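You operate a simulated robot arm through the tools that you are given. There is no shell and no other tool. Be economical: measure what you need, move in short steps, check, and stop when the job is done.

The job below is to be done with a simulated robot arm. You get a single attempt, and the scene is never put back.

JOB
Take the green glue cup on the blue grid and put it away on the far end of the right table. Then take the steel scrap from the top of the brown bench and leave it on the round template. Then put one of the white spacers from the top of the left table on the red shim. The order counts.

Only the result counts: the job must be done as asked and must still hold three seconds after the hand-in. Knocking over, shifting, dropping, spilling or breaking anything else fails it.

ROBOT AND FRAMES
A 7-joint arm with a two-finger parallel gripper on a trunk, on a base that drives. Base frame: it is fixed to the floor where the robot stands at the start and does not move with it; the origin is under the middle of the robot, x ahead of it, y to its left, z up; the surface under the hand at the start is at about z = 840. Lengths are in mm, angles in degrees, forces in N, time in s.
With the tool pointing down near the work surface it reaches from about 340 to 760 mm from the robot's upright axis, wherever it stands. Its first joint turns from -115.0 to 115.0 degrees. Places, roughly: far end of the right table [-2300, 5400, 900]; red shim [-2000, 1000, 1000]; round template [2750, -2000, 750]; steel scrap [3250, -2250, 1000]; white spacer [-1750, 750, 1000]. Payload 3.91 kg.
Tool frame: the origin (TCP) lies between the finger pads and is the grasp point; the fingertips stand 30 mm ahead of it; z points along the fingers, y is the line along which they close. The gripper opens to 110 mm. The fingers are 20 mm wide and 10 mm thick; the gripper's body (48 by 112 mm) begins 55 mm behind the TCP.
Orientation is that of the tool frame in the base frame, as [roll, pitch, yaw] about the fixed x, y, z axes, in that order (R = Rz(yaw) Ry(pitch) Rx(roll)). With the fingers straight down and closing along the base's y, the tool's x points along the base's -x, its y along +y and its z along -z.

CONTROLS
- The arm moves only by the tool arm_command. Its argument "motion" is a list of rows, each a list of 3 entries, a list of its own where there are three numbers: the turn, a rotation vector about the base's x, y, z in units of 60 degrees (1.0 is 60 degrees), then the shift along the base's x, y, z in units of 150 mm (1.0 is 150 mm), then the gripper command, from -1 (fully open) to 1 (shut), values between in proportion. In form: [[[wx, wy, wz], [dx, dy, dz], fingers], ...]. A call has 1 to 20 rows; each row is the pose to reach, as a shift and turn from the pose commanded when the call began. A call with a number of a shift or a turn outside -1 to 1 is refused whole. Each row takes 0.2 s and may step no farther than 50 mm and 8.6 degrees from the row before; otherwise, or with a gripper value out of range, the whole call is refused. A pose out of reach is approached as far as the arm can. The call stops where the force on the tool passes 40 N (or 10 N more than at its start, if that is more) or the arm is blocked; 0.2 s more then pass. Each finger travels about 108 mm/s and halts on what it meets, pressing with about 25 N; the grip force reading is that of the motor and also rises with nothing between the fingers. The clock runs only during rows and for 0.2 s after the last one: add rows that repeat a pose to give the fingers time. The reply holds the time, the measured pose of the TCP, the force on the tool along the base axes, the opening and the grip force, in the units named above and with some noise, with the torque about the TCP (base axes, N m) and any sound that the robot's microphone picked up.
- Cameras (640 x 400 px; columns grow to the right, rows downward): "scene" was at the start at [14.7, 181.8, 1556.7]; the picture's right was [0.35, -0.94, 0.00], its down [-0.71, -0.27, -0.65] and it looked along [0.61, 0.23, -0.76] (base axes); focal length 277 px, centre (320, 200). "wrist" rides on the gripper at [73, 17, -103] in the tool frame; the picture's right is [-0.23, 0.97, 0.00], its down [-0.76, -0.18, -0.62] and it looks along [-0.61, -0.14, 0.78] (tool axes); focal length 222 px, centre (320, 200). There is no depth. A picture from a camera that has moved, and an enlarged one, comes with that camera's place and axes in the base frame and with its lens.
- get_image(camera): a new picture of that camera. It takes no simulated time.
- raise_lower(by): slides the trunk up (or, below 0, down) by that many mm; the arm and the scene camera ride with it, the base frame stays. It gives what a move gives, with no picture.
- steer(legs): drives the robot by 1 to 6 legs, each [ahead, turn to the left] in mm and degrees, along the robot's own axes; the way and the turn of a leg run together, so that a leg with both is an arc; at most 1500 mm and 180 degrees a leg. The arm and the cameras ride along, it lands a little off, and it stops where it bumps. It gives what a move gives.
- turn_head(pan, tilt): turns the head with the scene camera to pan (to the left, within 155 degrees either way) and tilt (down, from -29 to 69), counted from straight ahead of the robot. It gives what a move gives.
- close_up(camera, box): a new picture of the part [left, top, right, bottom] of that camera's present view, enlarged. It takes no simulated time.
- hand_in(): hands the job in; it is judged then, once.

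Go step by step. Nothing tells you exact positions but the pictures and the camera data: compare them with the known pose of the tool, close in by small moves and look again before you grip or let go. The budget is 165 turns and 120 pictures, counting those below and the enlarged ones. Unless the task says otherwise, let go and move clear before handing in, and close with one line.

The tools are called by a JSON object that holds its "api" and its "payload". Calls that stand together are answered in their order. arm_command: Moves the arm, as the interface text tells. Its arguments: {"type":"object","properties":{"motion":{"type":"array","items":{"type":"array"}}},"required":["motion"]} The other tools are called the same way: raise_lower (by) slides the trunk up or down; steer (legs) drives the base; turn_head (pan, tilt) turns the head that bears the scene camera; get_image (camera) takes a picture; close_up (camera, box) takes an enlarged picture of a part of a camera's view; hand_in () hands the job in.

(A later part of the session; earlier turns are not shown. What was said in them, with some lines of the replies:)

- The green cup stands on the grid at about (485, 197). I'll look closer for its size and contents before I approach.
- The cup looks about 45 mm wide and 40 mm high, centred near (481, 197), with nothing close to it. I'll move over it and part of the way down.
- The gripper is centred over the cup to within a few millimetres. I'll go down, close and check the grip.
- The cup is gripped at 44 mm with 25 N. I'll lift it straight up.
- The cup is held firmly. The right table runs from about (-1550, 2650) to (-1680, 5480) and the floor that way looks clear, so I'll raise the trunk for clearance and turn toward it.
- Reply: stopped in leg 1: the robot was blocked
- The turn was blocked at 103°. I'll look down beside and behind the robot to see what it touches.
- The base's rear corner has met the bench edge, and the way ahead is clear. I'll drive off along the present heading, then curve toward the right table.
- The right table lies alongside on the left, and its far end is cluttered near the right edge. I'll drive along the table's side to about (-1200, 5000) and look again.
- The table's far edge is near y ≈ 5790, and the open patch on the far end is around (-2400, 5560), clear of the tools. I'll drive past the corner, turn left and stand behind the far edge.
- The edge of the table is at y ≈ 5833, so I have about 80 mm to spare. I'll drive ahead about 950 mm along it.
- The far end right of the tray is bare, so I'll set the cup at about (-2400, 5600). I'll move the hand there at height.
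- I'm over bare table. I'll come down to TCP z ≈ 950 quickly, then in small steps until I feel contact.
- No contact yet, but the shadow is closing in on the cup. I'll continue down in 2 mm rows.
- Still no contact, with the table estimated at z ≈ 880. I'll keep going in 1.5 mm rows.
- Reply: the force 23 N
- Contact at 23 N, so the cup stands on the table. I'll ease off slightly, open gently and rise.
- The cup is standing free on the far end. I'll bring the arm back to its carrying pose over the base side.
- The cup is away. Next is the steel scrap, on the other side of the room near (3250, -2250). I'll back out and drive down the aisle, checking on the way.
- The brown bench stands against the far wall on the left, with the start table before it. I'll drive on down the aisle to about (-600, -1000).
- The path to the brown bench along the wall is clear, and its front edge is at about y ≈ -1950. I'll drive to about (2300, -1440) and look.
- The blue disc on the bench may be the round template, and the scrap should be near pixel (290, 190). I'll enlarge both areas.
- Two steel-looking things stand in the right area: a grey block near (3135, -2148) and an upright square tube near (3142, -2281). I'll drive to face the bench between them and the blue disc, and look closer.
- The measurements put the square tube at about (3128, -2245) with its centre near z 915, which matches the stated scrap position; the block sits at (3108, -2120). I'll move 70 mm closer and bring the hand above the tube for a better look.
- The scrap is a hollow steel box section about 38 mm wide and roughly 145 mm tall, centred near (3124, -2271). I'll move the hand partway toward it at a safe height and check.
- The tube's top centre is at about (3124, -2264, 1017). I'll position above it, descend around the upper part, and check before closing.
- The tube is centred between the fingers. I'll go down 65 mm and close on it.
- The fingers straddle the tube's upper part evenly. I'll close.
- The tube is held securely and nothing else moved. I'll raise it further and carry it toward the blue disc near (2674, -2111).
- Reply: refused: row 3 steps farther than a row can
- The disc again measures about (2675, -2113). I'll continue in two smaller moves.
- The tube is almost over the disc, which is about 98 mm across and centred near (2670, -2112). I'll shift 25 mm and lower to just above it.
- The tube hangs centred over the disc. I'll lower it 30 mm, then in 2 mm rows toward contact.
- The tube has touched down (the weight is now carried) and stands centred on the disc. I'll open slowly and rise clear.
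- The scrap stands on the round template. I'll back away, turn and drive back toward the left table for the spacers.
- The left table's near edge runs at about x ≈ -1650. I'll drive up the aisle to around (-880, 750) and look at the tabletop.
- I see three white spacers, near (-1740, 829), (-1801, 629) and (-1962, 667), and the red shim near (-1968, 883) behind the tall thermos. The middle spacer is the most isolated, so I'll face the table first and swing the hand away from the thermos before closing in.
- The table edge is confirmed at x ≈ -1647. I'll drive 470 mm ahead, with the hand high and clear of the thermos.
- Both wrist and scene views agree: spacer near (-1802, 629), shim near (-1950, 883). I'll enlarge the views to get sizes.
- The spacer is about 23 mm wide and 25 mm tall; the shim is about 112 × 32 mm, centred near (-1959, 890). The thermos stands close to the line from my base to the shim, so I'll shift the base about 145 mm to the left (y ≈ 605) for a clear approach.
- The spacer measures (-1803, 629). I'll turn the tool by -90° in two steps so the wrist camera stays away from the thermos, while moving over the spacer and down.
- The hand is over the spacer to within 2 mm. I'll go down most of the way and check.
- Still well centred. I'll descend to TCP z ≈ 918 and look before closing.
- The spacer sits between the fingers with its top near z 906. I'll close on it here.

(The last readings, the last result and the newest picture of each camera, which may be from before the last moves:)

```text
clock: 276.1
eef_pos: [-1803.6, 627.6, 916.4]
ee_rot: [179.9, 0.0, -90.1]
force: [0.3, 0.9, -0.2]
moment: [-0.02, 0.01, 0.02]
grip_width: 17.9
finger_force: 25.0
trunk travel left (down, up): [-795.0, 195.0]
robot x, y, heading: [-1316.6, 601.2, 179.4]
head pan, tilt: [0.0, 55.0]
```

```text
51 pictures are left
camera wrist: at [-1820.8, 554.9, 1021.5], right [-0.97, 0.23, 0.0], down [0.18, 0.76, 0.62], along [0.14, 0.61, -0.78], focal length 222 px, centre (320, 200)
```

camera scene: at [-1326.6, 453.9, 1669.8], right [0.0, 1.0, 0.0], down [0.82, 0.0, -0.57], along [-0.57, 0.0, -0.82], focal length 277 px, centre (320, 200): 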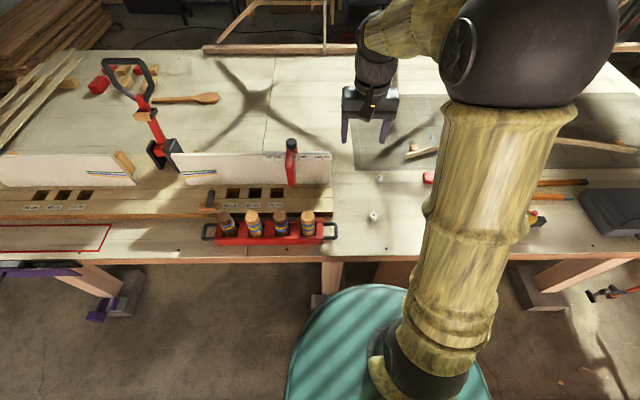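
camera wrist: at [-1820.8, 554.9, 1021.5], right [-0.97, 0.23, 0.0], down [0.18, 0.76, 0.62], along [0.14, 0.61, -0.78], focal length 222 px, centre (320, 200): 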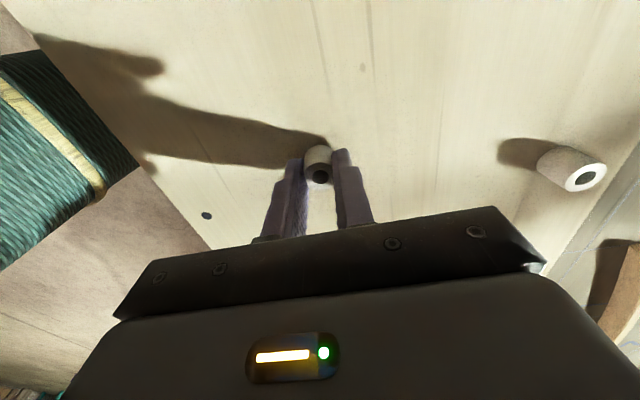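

Gripped at 18 mm. I'll lift gently and verify.

{"api": "arm_command", "payload": {"motion": [[[0, 0, 0], [0, 0, 0.05], 0.9], [[0, 0, 0], [0, 0, 0.15], 0.9], [[0, 0, 0], [0, 0, 0.35], 0.9], [[0, 0, 0], [0, 0, 0.65], 0.9], [[0, 0, 0], [0, 0, 0.95], 0.9], [[0, 0, 0], [0, 0, 0.95], 0.9]]}}

{"api": "get_image", "payload": {"camera": "wrist"}}

{"api": "get_image", "payload": {"camera": "scene"}}

```text
clock: 277.5
eef_pos: [-1803.3, 625.9, 1060.8]
ee_rot: [-180.0, 0.2, -90.1]
force: [0.0, -0.5, 0.3]
moment: [0.01, 0.0, -0.03]
grip_width: 19.5
finger_force: 25.4
trunk travel left (down, up): [-795.0, 195.0]
robot x, y, heading: [-1316.6, 605.1, 179.5]
head pan, tilt: [0.0, 55.0]
```

```text
50 pictures are left
camera wrist: at [-1820.7, 553.5, 1163.5], right [-0.97, 0.23, 0.0], down [0.18, 0.76, 0.62], along [0.14, 0.61, -0.78], focal length 222 px, centre (320, 200)
```

wrist: 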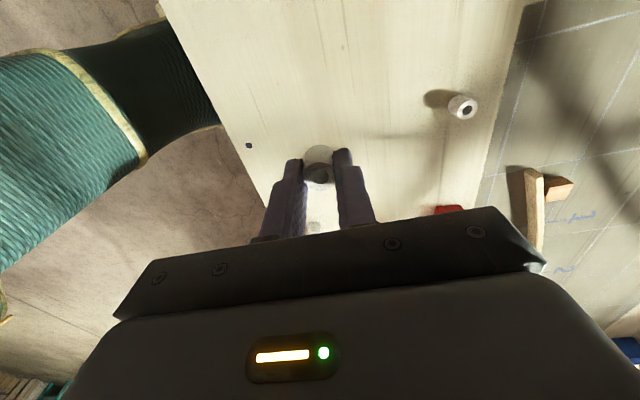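

```text
49 pictures are left
camera scene: at [-1328.5, 453.9, 1669.7], right [0.0, 1.0, 0.0], down [0.82, 0.0, -0.57], along [-0.57, 0.0, -0.82], focal length 277 px, centre (320, 200)
```

scene: 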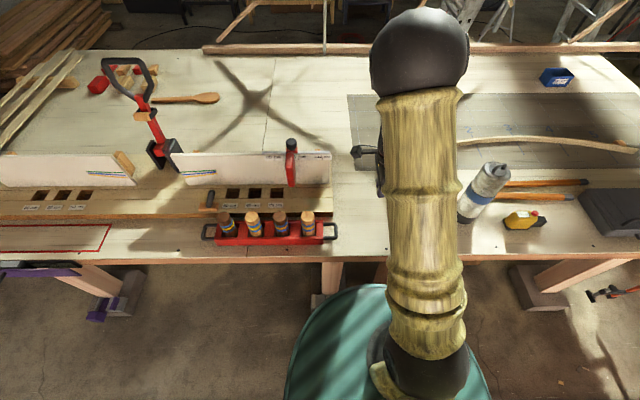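

{"api": "close_up", "payload": {"camera": "wrist", "box": [270, 130, 380, 210]}}

```text
5.00 times, centred on (325, 170) of wrist
camera zoom: at [-1820.7, 553.5, 1163.5], right [-0.97, 0.23, 0.0], down [0.18, 0.76, 0.62], along [0.14, 0.61, -0.78], focal length 1111 px, centre (295, 350)
```

zoom: 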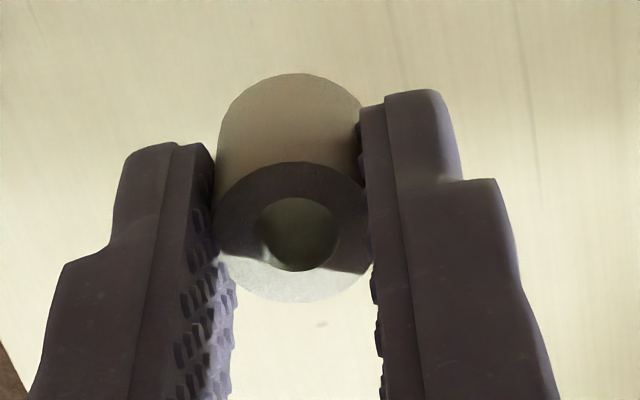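

The spacer is held upright. I'll move away from the thermos in x first, then toward the shim in y, and look.

{"api": "arm_command", "payload": {"motion": [[[0, 0, 0], [-0.3, 0, 0.1], 0.9], [[0, 0, 0], [-0.6, 0, 0.2], 0.9], [[0, 0, 0], [-0.9, 0, 0.3], 0.9], [[0, 0, 0], [-0.98, 0.2, 0.35], 0.9], [[0, 0, 0], [-0.98, 0.5, 0.35], 0.9], [[0, 0, 0], [-0.98, 0.8, 0.35], 0.9], [[0, 0, 0], [-0.98, 1, 0.35], 0.9], [[0, 0, 0], [-0.98, 1, 0.35], 0.9]]}}

{"api": "get_image", "payload": {"camera": "wrist"}}

{"api": "get_image", "payload": {"camera": "scene"}}

```text
clock: 279.3
eef_pos: [-1950.9, 776.8, 1111.6]
ee_rot: [-179.9, 0.1, -90.1]
force: [-0.2, -0.3, -0.2]
moment: [0.01, 0.0, 0.04]
grip_width: 19.4
finger_force: 25.5
trunk travel left (down, up): [-795.0, 195.0]
robot x, y, heading: [-1317.2, 602.9, 179.7]
head pan, tilt: [0.0, 55.0]
```

```text
47 pictures are left
camera wrist: at [-1967.4, 704.2, 1215.8], right [-0.97, 0.23, 0.0], down [0.18, 0.76, 0.62], along [0.14, 0.61, -0.78], focal length 222 px, centre (320, 200)
```

wrist: 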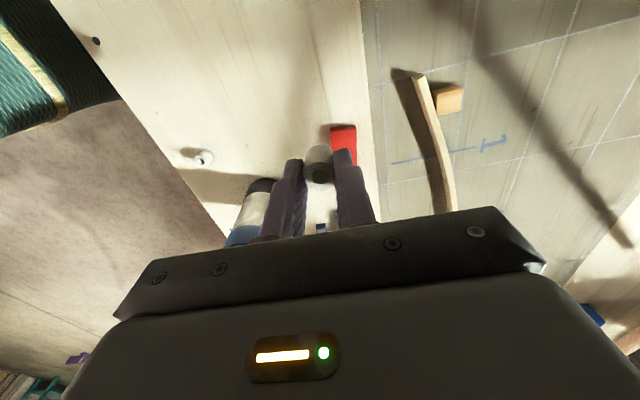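

```text
46 pictures are left
camera scene: at [-1327.8, 453.6, 1669.7], right [0.0, 1.0, 0.0], down [0.82, 0.0, -0.57], along [-0.57, 0.0, -0.82], focal length 277 px, centre (320, 200)
```

scene: 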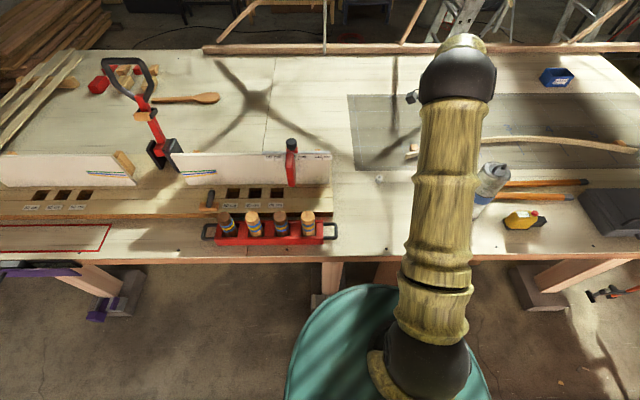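

{"api": "close_up", "payload": {"camera": "wrist", "box": [270, 100, 410, 190]}}

```text
4.44 times, centred on (340, 145) of wrist
camera zoom: at [-1967.4, 704.2, 1215.8], right [-0.97, 0.23, 0.0], down [0.18, 0.76, 0.62], along [0.14, 0.61, -0.78], focal length 987 px, centre (231, 444)
```

zoom: 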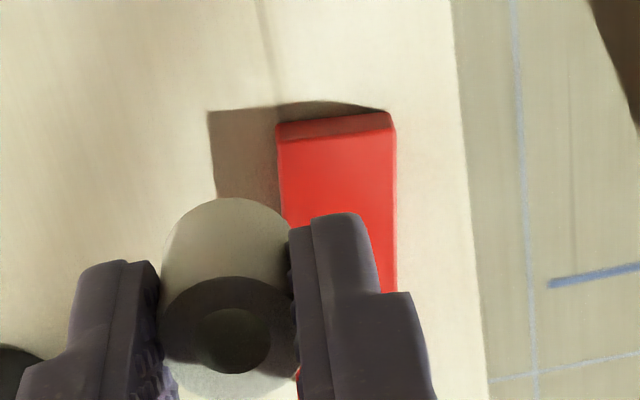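

The shim's left edge is near x ≈ -1949 and its right edge near -1987 around y = 880, and its near end is at y ≈ 834. I'll move the spacer over (-1967, 882) and lower to about 80 mm above.

{"api": "arm_command", "payload": {"motion": [[[0, 0, 0], [-0.05, 0.25, 0], 0.9], [[0, 0, 0], [-0.08, 0.5, 0], 0.9], [[0, 0, 0], [-0.107, 0.7, 0], 0.9], [[0, 0, 0], [-0.107, 0.7, -0.3], 0.9], [[0, 0, 0], [-0.107, 0.7, -0.6], 0.9], [[0, 0, 0], [-0.107, 0.7, -0.8], 0.9], [[0, 0, 0], [-0.107, 0.7, -0.8], 0.9]]}}

{"api": "get_image", "payload": {"camera": "wrist"}}

{"api": "close_up", "payload": {"camera": "wrist", "box": [260, 60, 400, 200]}}

```text
clock: 280.9
eef_pos: [-1968.0, 883.2, 992.0]
ee_rot: [-179.9, 0.1, -90.2]
force: [-0.7, -0.4, -0.3]
moment: [0.02, -0.02, 0.03]
grip_width: 19.1
finger_force: 25.2
trunk travel left (down, up): [-795.0, 195.0]
robot x, y, heading: [-1318.7, 600.0, 179.8]
head pan, tilt: [0.0, 55.0]
```

```text
44 pictures are left
camera wrist: at [-1984.1, 810.3, 1096.3], right [-0.97, 0.23, 0.0], down [0.18, 0.76, 0.62], along [0.14, 0.61, -0.78], focal length 222 px, centre (320, 200)
```

wrist: 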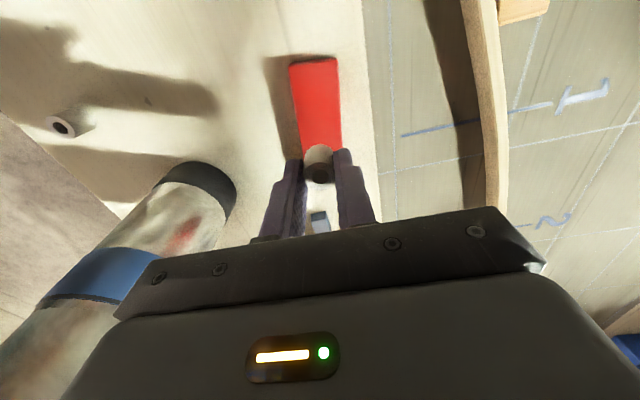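

```text
2.86 times, centred on (330, 130) of wrist
camera zoom: at [-1984.1, 810.3, 1096.3], right [-0.97, 0.23, 0.0], down [0.18, 0.76, 0.62], along [0.14, 0.61, -0.78], focal length 635 px, centre (291, 400)
```

zoom: 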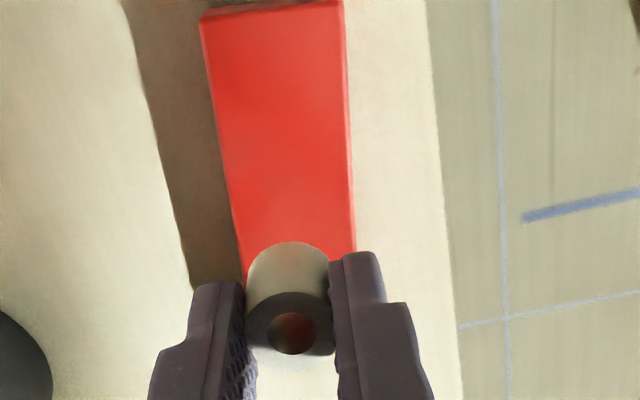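

The spacer projects onto the shim within about 1 mm of its centre line, with good margin to the ends. I'll lower to TCP z ≈ 945, then step down slowly.

{"api": "arm_command", "payload": {"motion": [[[0, 0, 0], [0.007, 0, -0.15], 0.9], [[0, 0, 0], [0.007, 0, -0.3], 0.9], [[0, 0, 0], [0.007, 0, -0.315], 0.9], [[0, 0, 0], [0.007, 0, -0.33], 0.9], [[0, 0, 0], [0.007, 0, -0.345], 0.9], [[0, 0, 0], [0.007, 0, -0.345], 0.9]]}}

{"api": "close_up", "payload": {"camera": "wrist", "box": [250, 60, 390, 200]}}

```text
clock: 282.3
eef_pos: [-1965.6, 883.1, 940.3]
ee_rot: [-179.9, 0.0, -90.0]
force: [0.2, 1.9, 0.8]
moment: [0.01, 0.0, 0.03]
grip_width: 19.4
finger_force: 25.0
trunk travel left (down, up): [-795.0, 195.0]
robot x, y, heading: [-1315.3, 601.7, 179.6]
head pan, tilt: [0.0, 55.0]
```

```text
2.86 times, centred on (320, 130) of wrist
camera zoom: at [-1982.9, 810.2, 1044.1], right [-0.97, 0.23, 0.0], down [0.18, 0.76, 0.62], along [0.14, 0.61, -0.78], focal length 635 px, centre (320, 400)
```

zoom: 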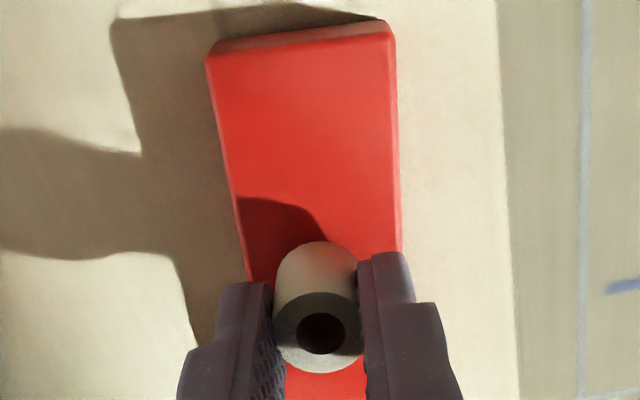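

Close now, with the shadow approaching the spacer's base. I'll step down in 1 mm rows.

{"api": "arm_command", "payload": {"motion": [[[0, 0, 0], [0, 0, -0.008], 0.9], [[0, 0, 0], [0, 0, -0.016], 0.9], [[0, 0, 0], [0, 0, -0.024], 0.9], [[0, 0, 0], [0, 0, -0.032], 0.9], [[0, 0, 0], [0, 0, -0.032], 0.9]]}}

{"api": "close_up", "payload": {"camera": "wrist", "box": [250, 60, 390, 200]}}

```text
clock: 283.5
eef_pos: [-1965.7, 882.6, 936.1]
ee_rot: [180.0, 0.1, -90.1]
force: [-0.9, 0.6, 0.2]
moment: [0.0, -0.02, 0.02]
grip_width: 19.3
finger_force: 24.0
trunk travel left (down, up): [-795.0, 195.0]
robot x, y, heading: [-1314.3, 603.6, 179.9]
head pan, tilt: [0.0, 55.0]
```

```text
2.86 times, centred on (320, 130) of wrist
camera zoom: at [-1982.6, 810.2, 1039.6], right [-0.97, 0.23, 0.0], down [0.18, 0.76, 0.62], along [0.14, 0.61, -0.78], focal length 635 px, centre (320, 400)
```

zoom: 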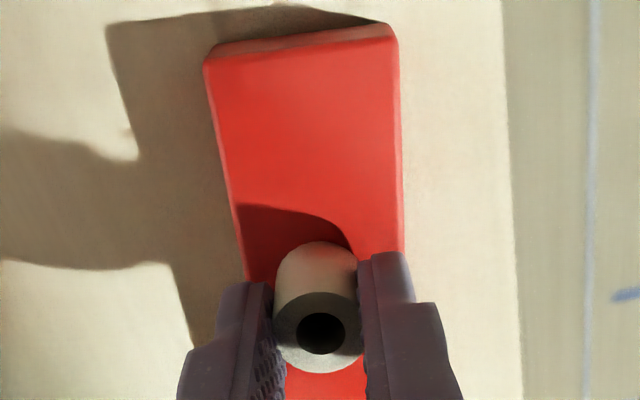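

{"api": "arm_command", "payload": {"motion": [[[0, 0, 0], [0, 0, -0.008], 0.9], [[0, 0, 0], [0, 0, -0.016], 0.9], [[0, 0, 0], [0, 0, -0.024], 0.9], [[0, 0, 0], [0, 0, -0.032], 0.9], [[0, 0, 0], [0, 0, -0.032], 0.9]]}}

{"api": "close_up", "payload": {"camera": "wrist", "box": [250, 60, 390, 200]}}

```text
clock: 284.7
eef_pos: [-1966.1, 882.8, 934.2]
ee_rot: [179.6, 0.2, -90.0]
force: [-2.9, 0.7, 25.0]
moment: [0.03, 0.02, -0.02]
grip_width: 19.7
finger_force: 25.4
trunk travel left (down, up): [-795.0, 195.0]
robot x, y, heading: [-1315.7, 604.0, 179.5]
head pan, tilt: [0.0, 55.0]
```

```text
2.86 times, centred on (320, 130) of wrist
camera zoom: at [-1981.9, 809.8, 1037.8], right [-0.97, 0.23, 0.01], down [0.18, 0.76, 0.63], along [0.14, 0.61, -0.78], focal length 635 px, centre (320, 400)
```

zoom: 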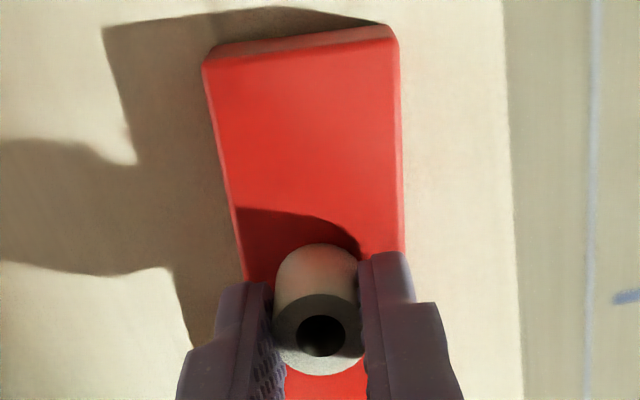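

Contact at 25 N: the spacer is on the shim. I'll ease off, open slowly and check before rising.

{"api": "arm_command", "payload": {"motion": [[[0, 0, 0], [0, 0, 0.01], 0.9], [[0, 0, 0], [0, 0, 0.018], 0.9], [[0, 0, 0], [0, 0, 0.018], 0.6], [[0, 0, 0], [0, 0, 0.018], 0.5], [[0, 0, 0], [0, 0, 0.018], 0.3], [[0, 0, 0], [0, 0, 0.018], 0.1], [[0, 0, 0], [0, 0, 0.018], 0.1]]}}

{"api": "close_up", "payload": {"camera": "wrist", "box": [250, 60, 390, 200]}}

```text
clock: 286.3
eef_pos: [-1965.2, 883.3, 933.8]
ee_rot: [179.9, 0.1, -90.1]
force: [-1.0, -0.4, 0.3]
moment: [0.04, -0.03, -0.01]
grip_width: 49.5
finger_force: 0.1
trunk travel left (down, up): [-795.0, 195.0]
robot x, y, heading: [-1316.9, 604.1, 179.7]
head pan, tilt: [0.0, 55.0]
```

```text
2.86 times, centred on (320, 130) of wrist
camera zoom: at [-1982.8, 810.3, 1037.3], right [-0.97, 0.23, 0.0], down [0.18, 0.76, 0.62], along [0.14, 0.61, -0.78], focal length 635 px, centre (320, 400)
```

zoom: 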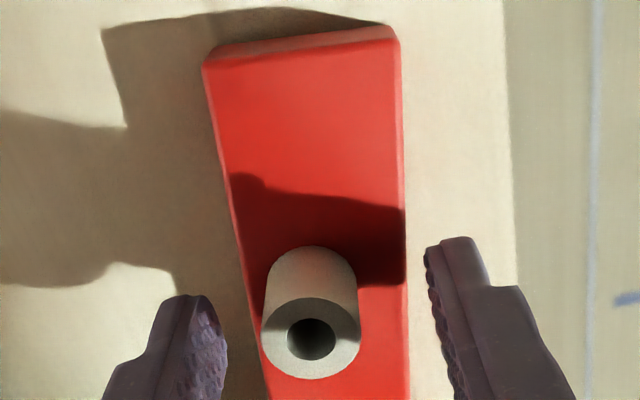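

The spacer stands upright on the shim, free of the fingers. I'll rise straight up and confirm.

{"api": "arm_command", "payload": {"motion": [[[0, 0, 0], [0, 0, 0.1], 0.1], [[0, 0, 0], [0, 0, 0.3], 0.1], [[0, 0, 0], [0, 0, 0.6], 0.1], [[0, 0, 0], [0, 0, 0.9], 0.1], [[0, 0, 0], [0, 0, 1], 0.1]]}}

{"api": "arm_command", "payload": {"motion": [[[0, 0, 0], [0, 0, 0.3], 0.1], [[0, 0, 0], [0, -0.2, 0.5], 0.1], [[0, 0, 0], [0, -0.5, 0.6], 0.1], [[0, 0, 0], [0, -0.8, 0.6], 0.1], [[0, 0, 0], [0, -1, 0.6], 0.1]]}}

{"api": "get_image", "payload": {"camera": "wrist"}}

{"api": "get_image", "payload": {"camera": "scene"}}

```text
clock: 287.5
eef_pos: [-1965.9, 882.6, 1083.6]
ee_rot: [-180.0, 0.1, -90.1]
force: [0.1, -1.0, 0.0]
moment: [0.01, 0.01, 0.0]
grip_width: 49.6
finger_force: 0.1
trunk travel left (down, up): [-795.0, 195.0]
robot x, y, heading: [-1316.0, 604.8, 179.7]
head pan, tilt: [0.0, 55.0]
```

```text
clock: 288.7
eef_pos: [-1965.0, 730.4, 1173.1]
ee_rot: [-179.9, 0.1, -90.1]
force: [0.1, -0.3, -0.1]
moment: [0.03, 0.0, -0.01]
grip_width: 49.6
finger_force: 0.0
trunk travel left (down, up): [-795.0, 195.0]
robot x, y, heading: [-1318.6, 605.8, 179.5]
head pan, tilt: [0.0, 55.0]
```

```text
38 pictures are left
camera wrist: at [-1982.0, 658.1, 1277.9], right [-0.97, 0.23, 0.0], down [0.18, 0.76, 0.62], along [0.14, 0.61, -0.78], focal length 222 px, centre (320, 200)
```

wrist: 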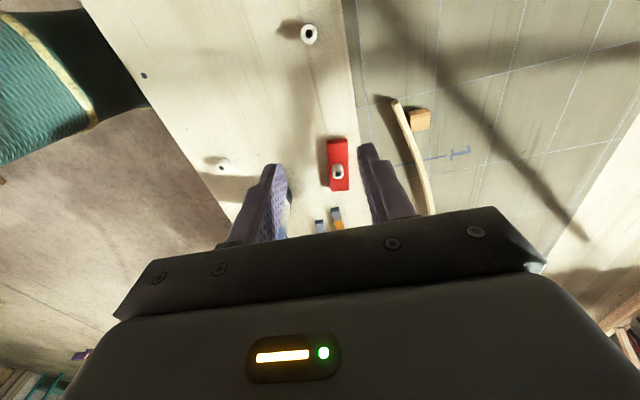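

```text
37 pictures are left
camera scene: at [-1327.6, 453.2, 1669.7], right [0.0, 1.0, 0.0], down [0.82, 0.0, -0.57], along [-0.57, 0.0, -0.82], focal length 277 px, centre (320, 200)
```

scene: 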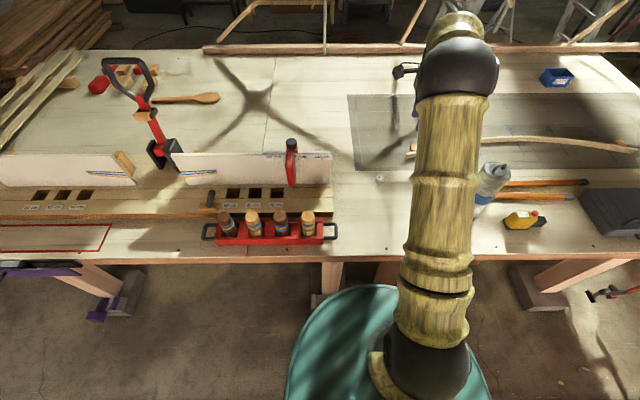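

The spacer stands on the red shim, the thermos and other pieces are untouched, and the gripper is empty and clear. All three steps were done in order, so I'll hand in.

{"api": "hand_in", "payload": {}}

```text
The job is handed in.
```

I did all three steps in the order asked and handed the job in. The green cup is on the far end of the right table. The steel scrap is on the round template; for both I had to choose: I took the hollow square tube over a grey block nearby, and the blue disc on the brown bench as the template. One white spacer is on the red shim.
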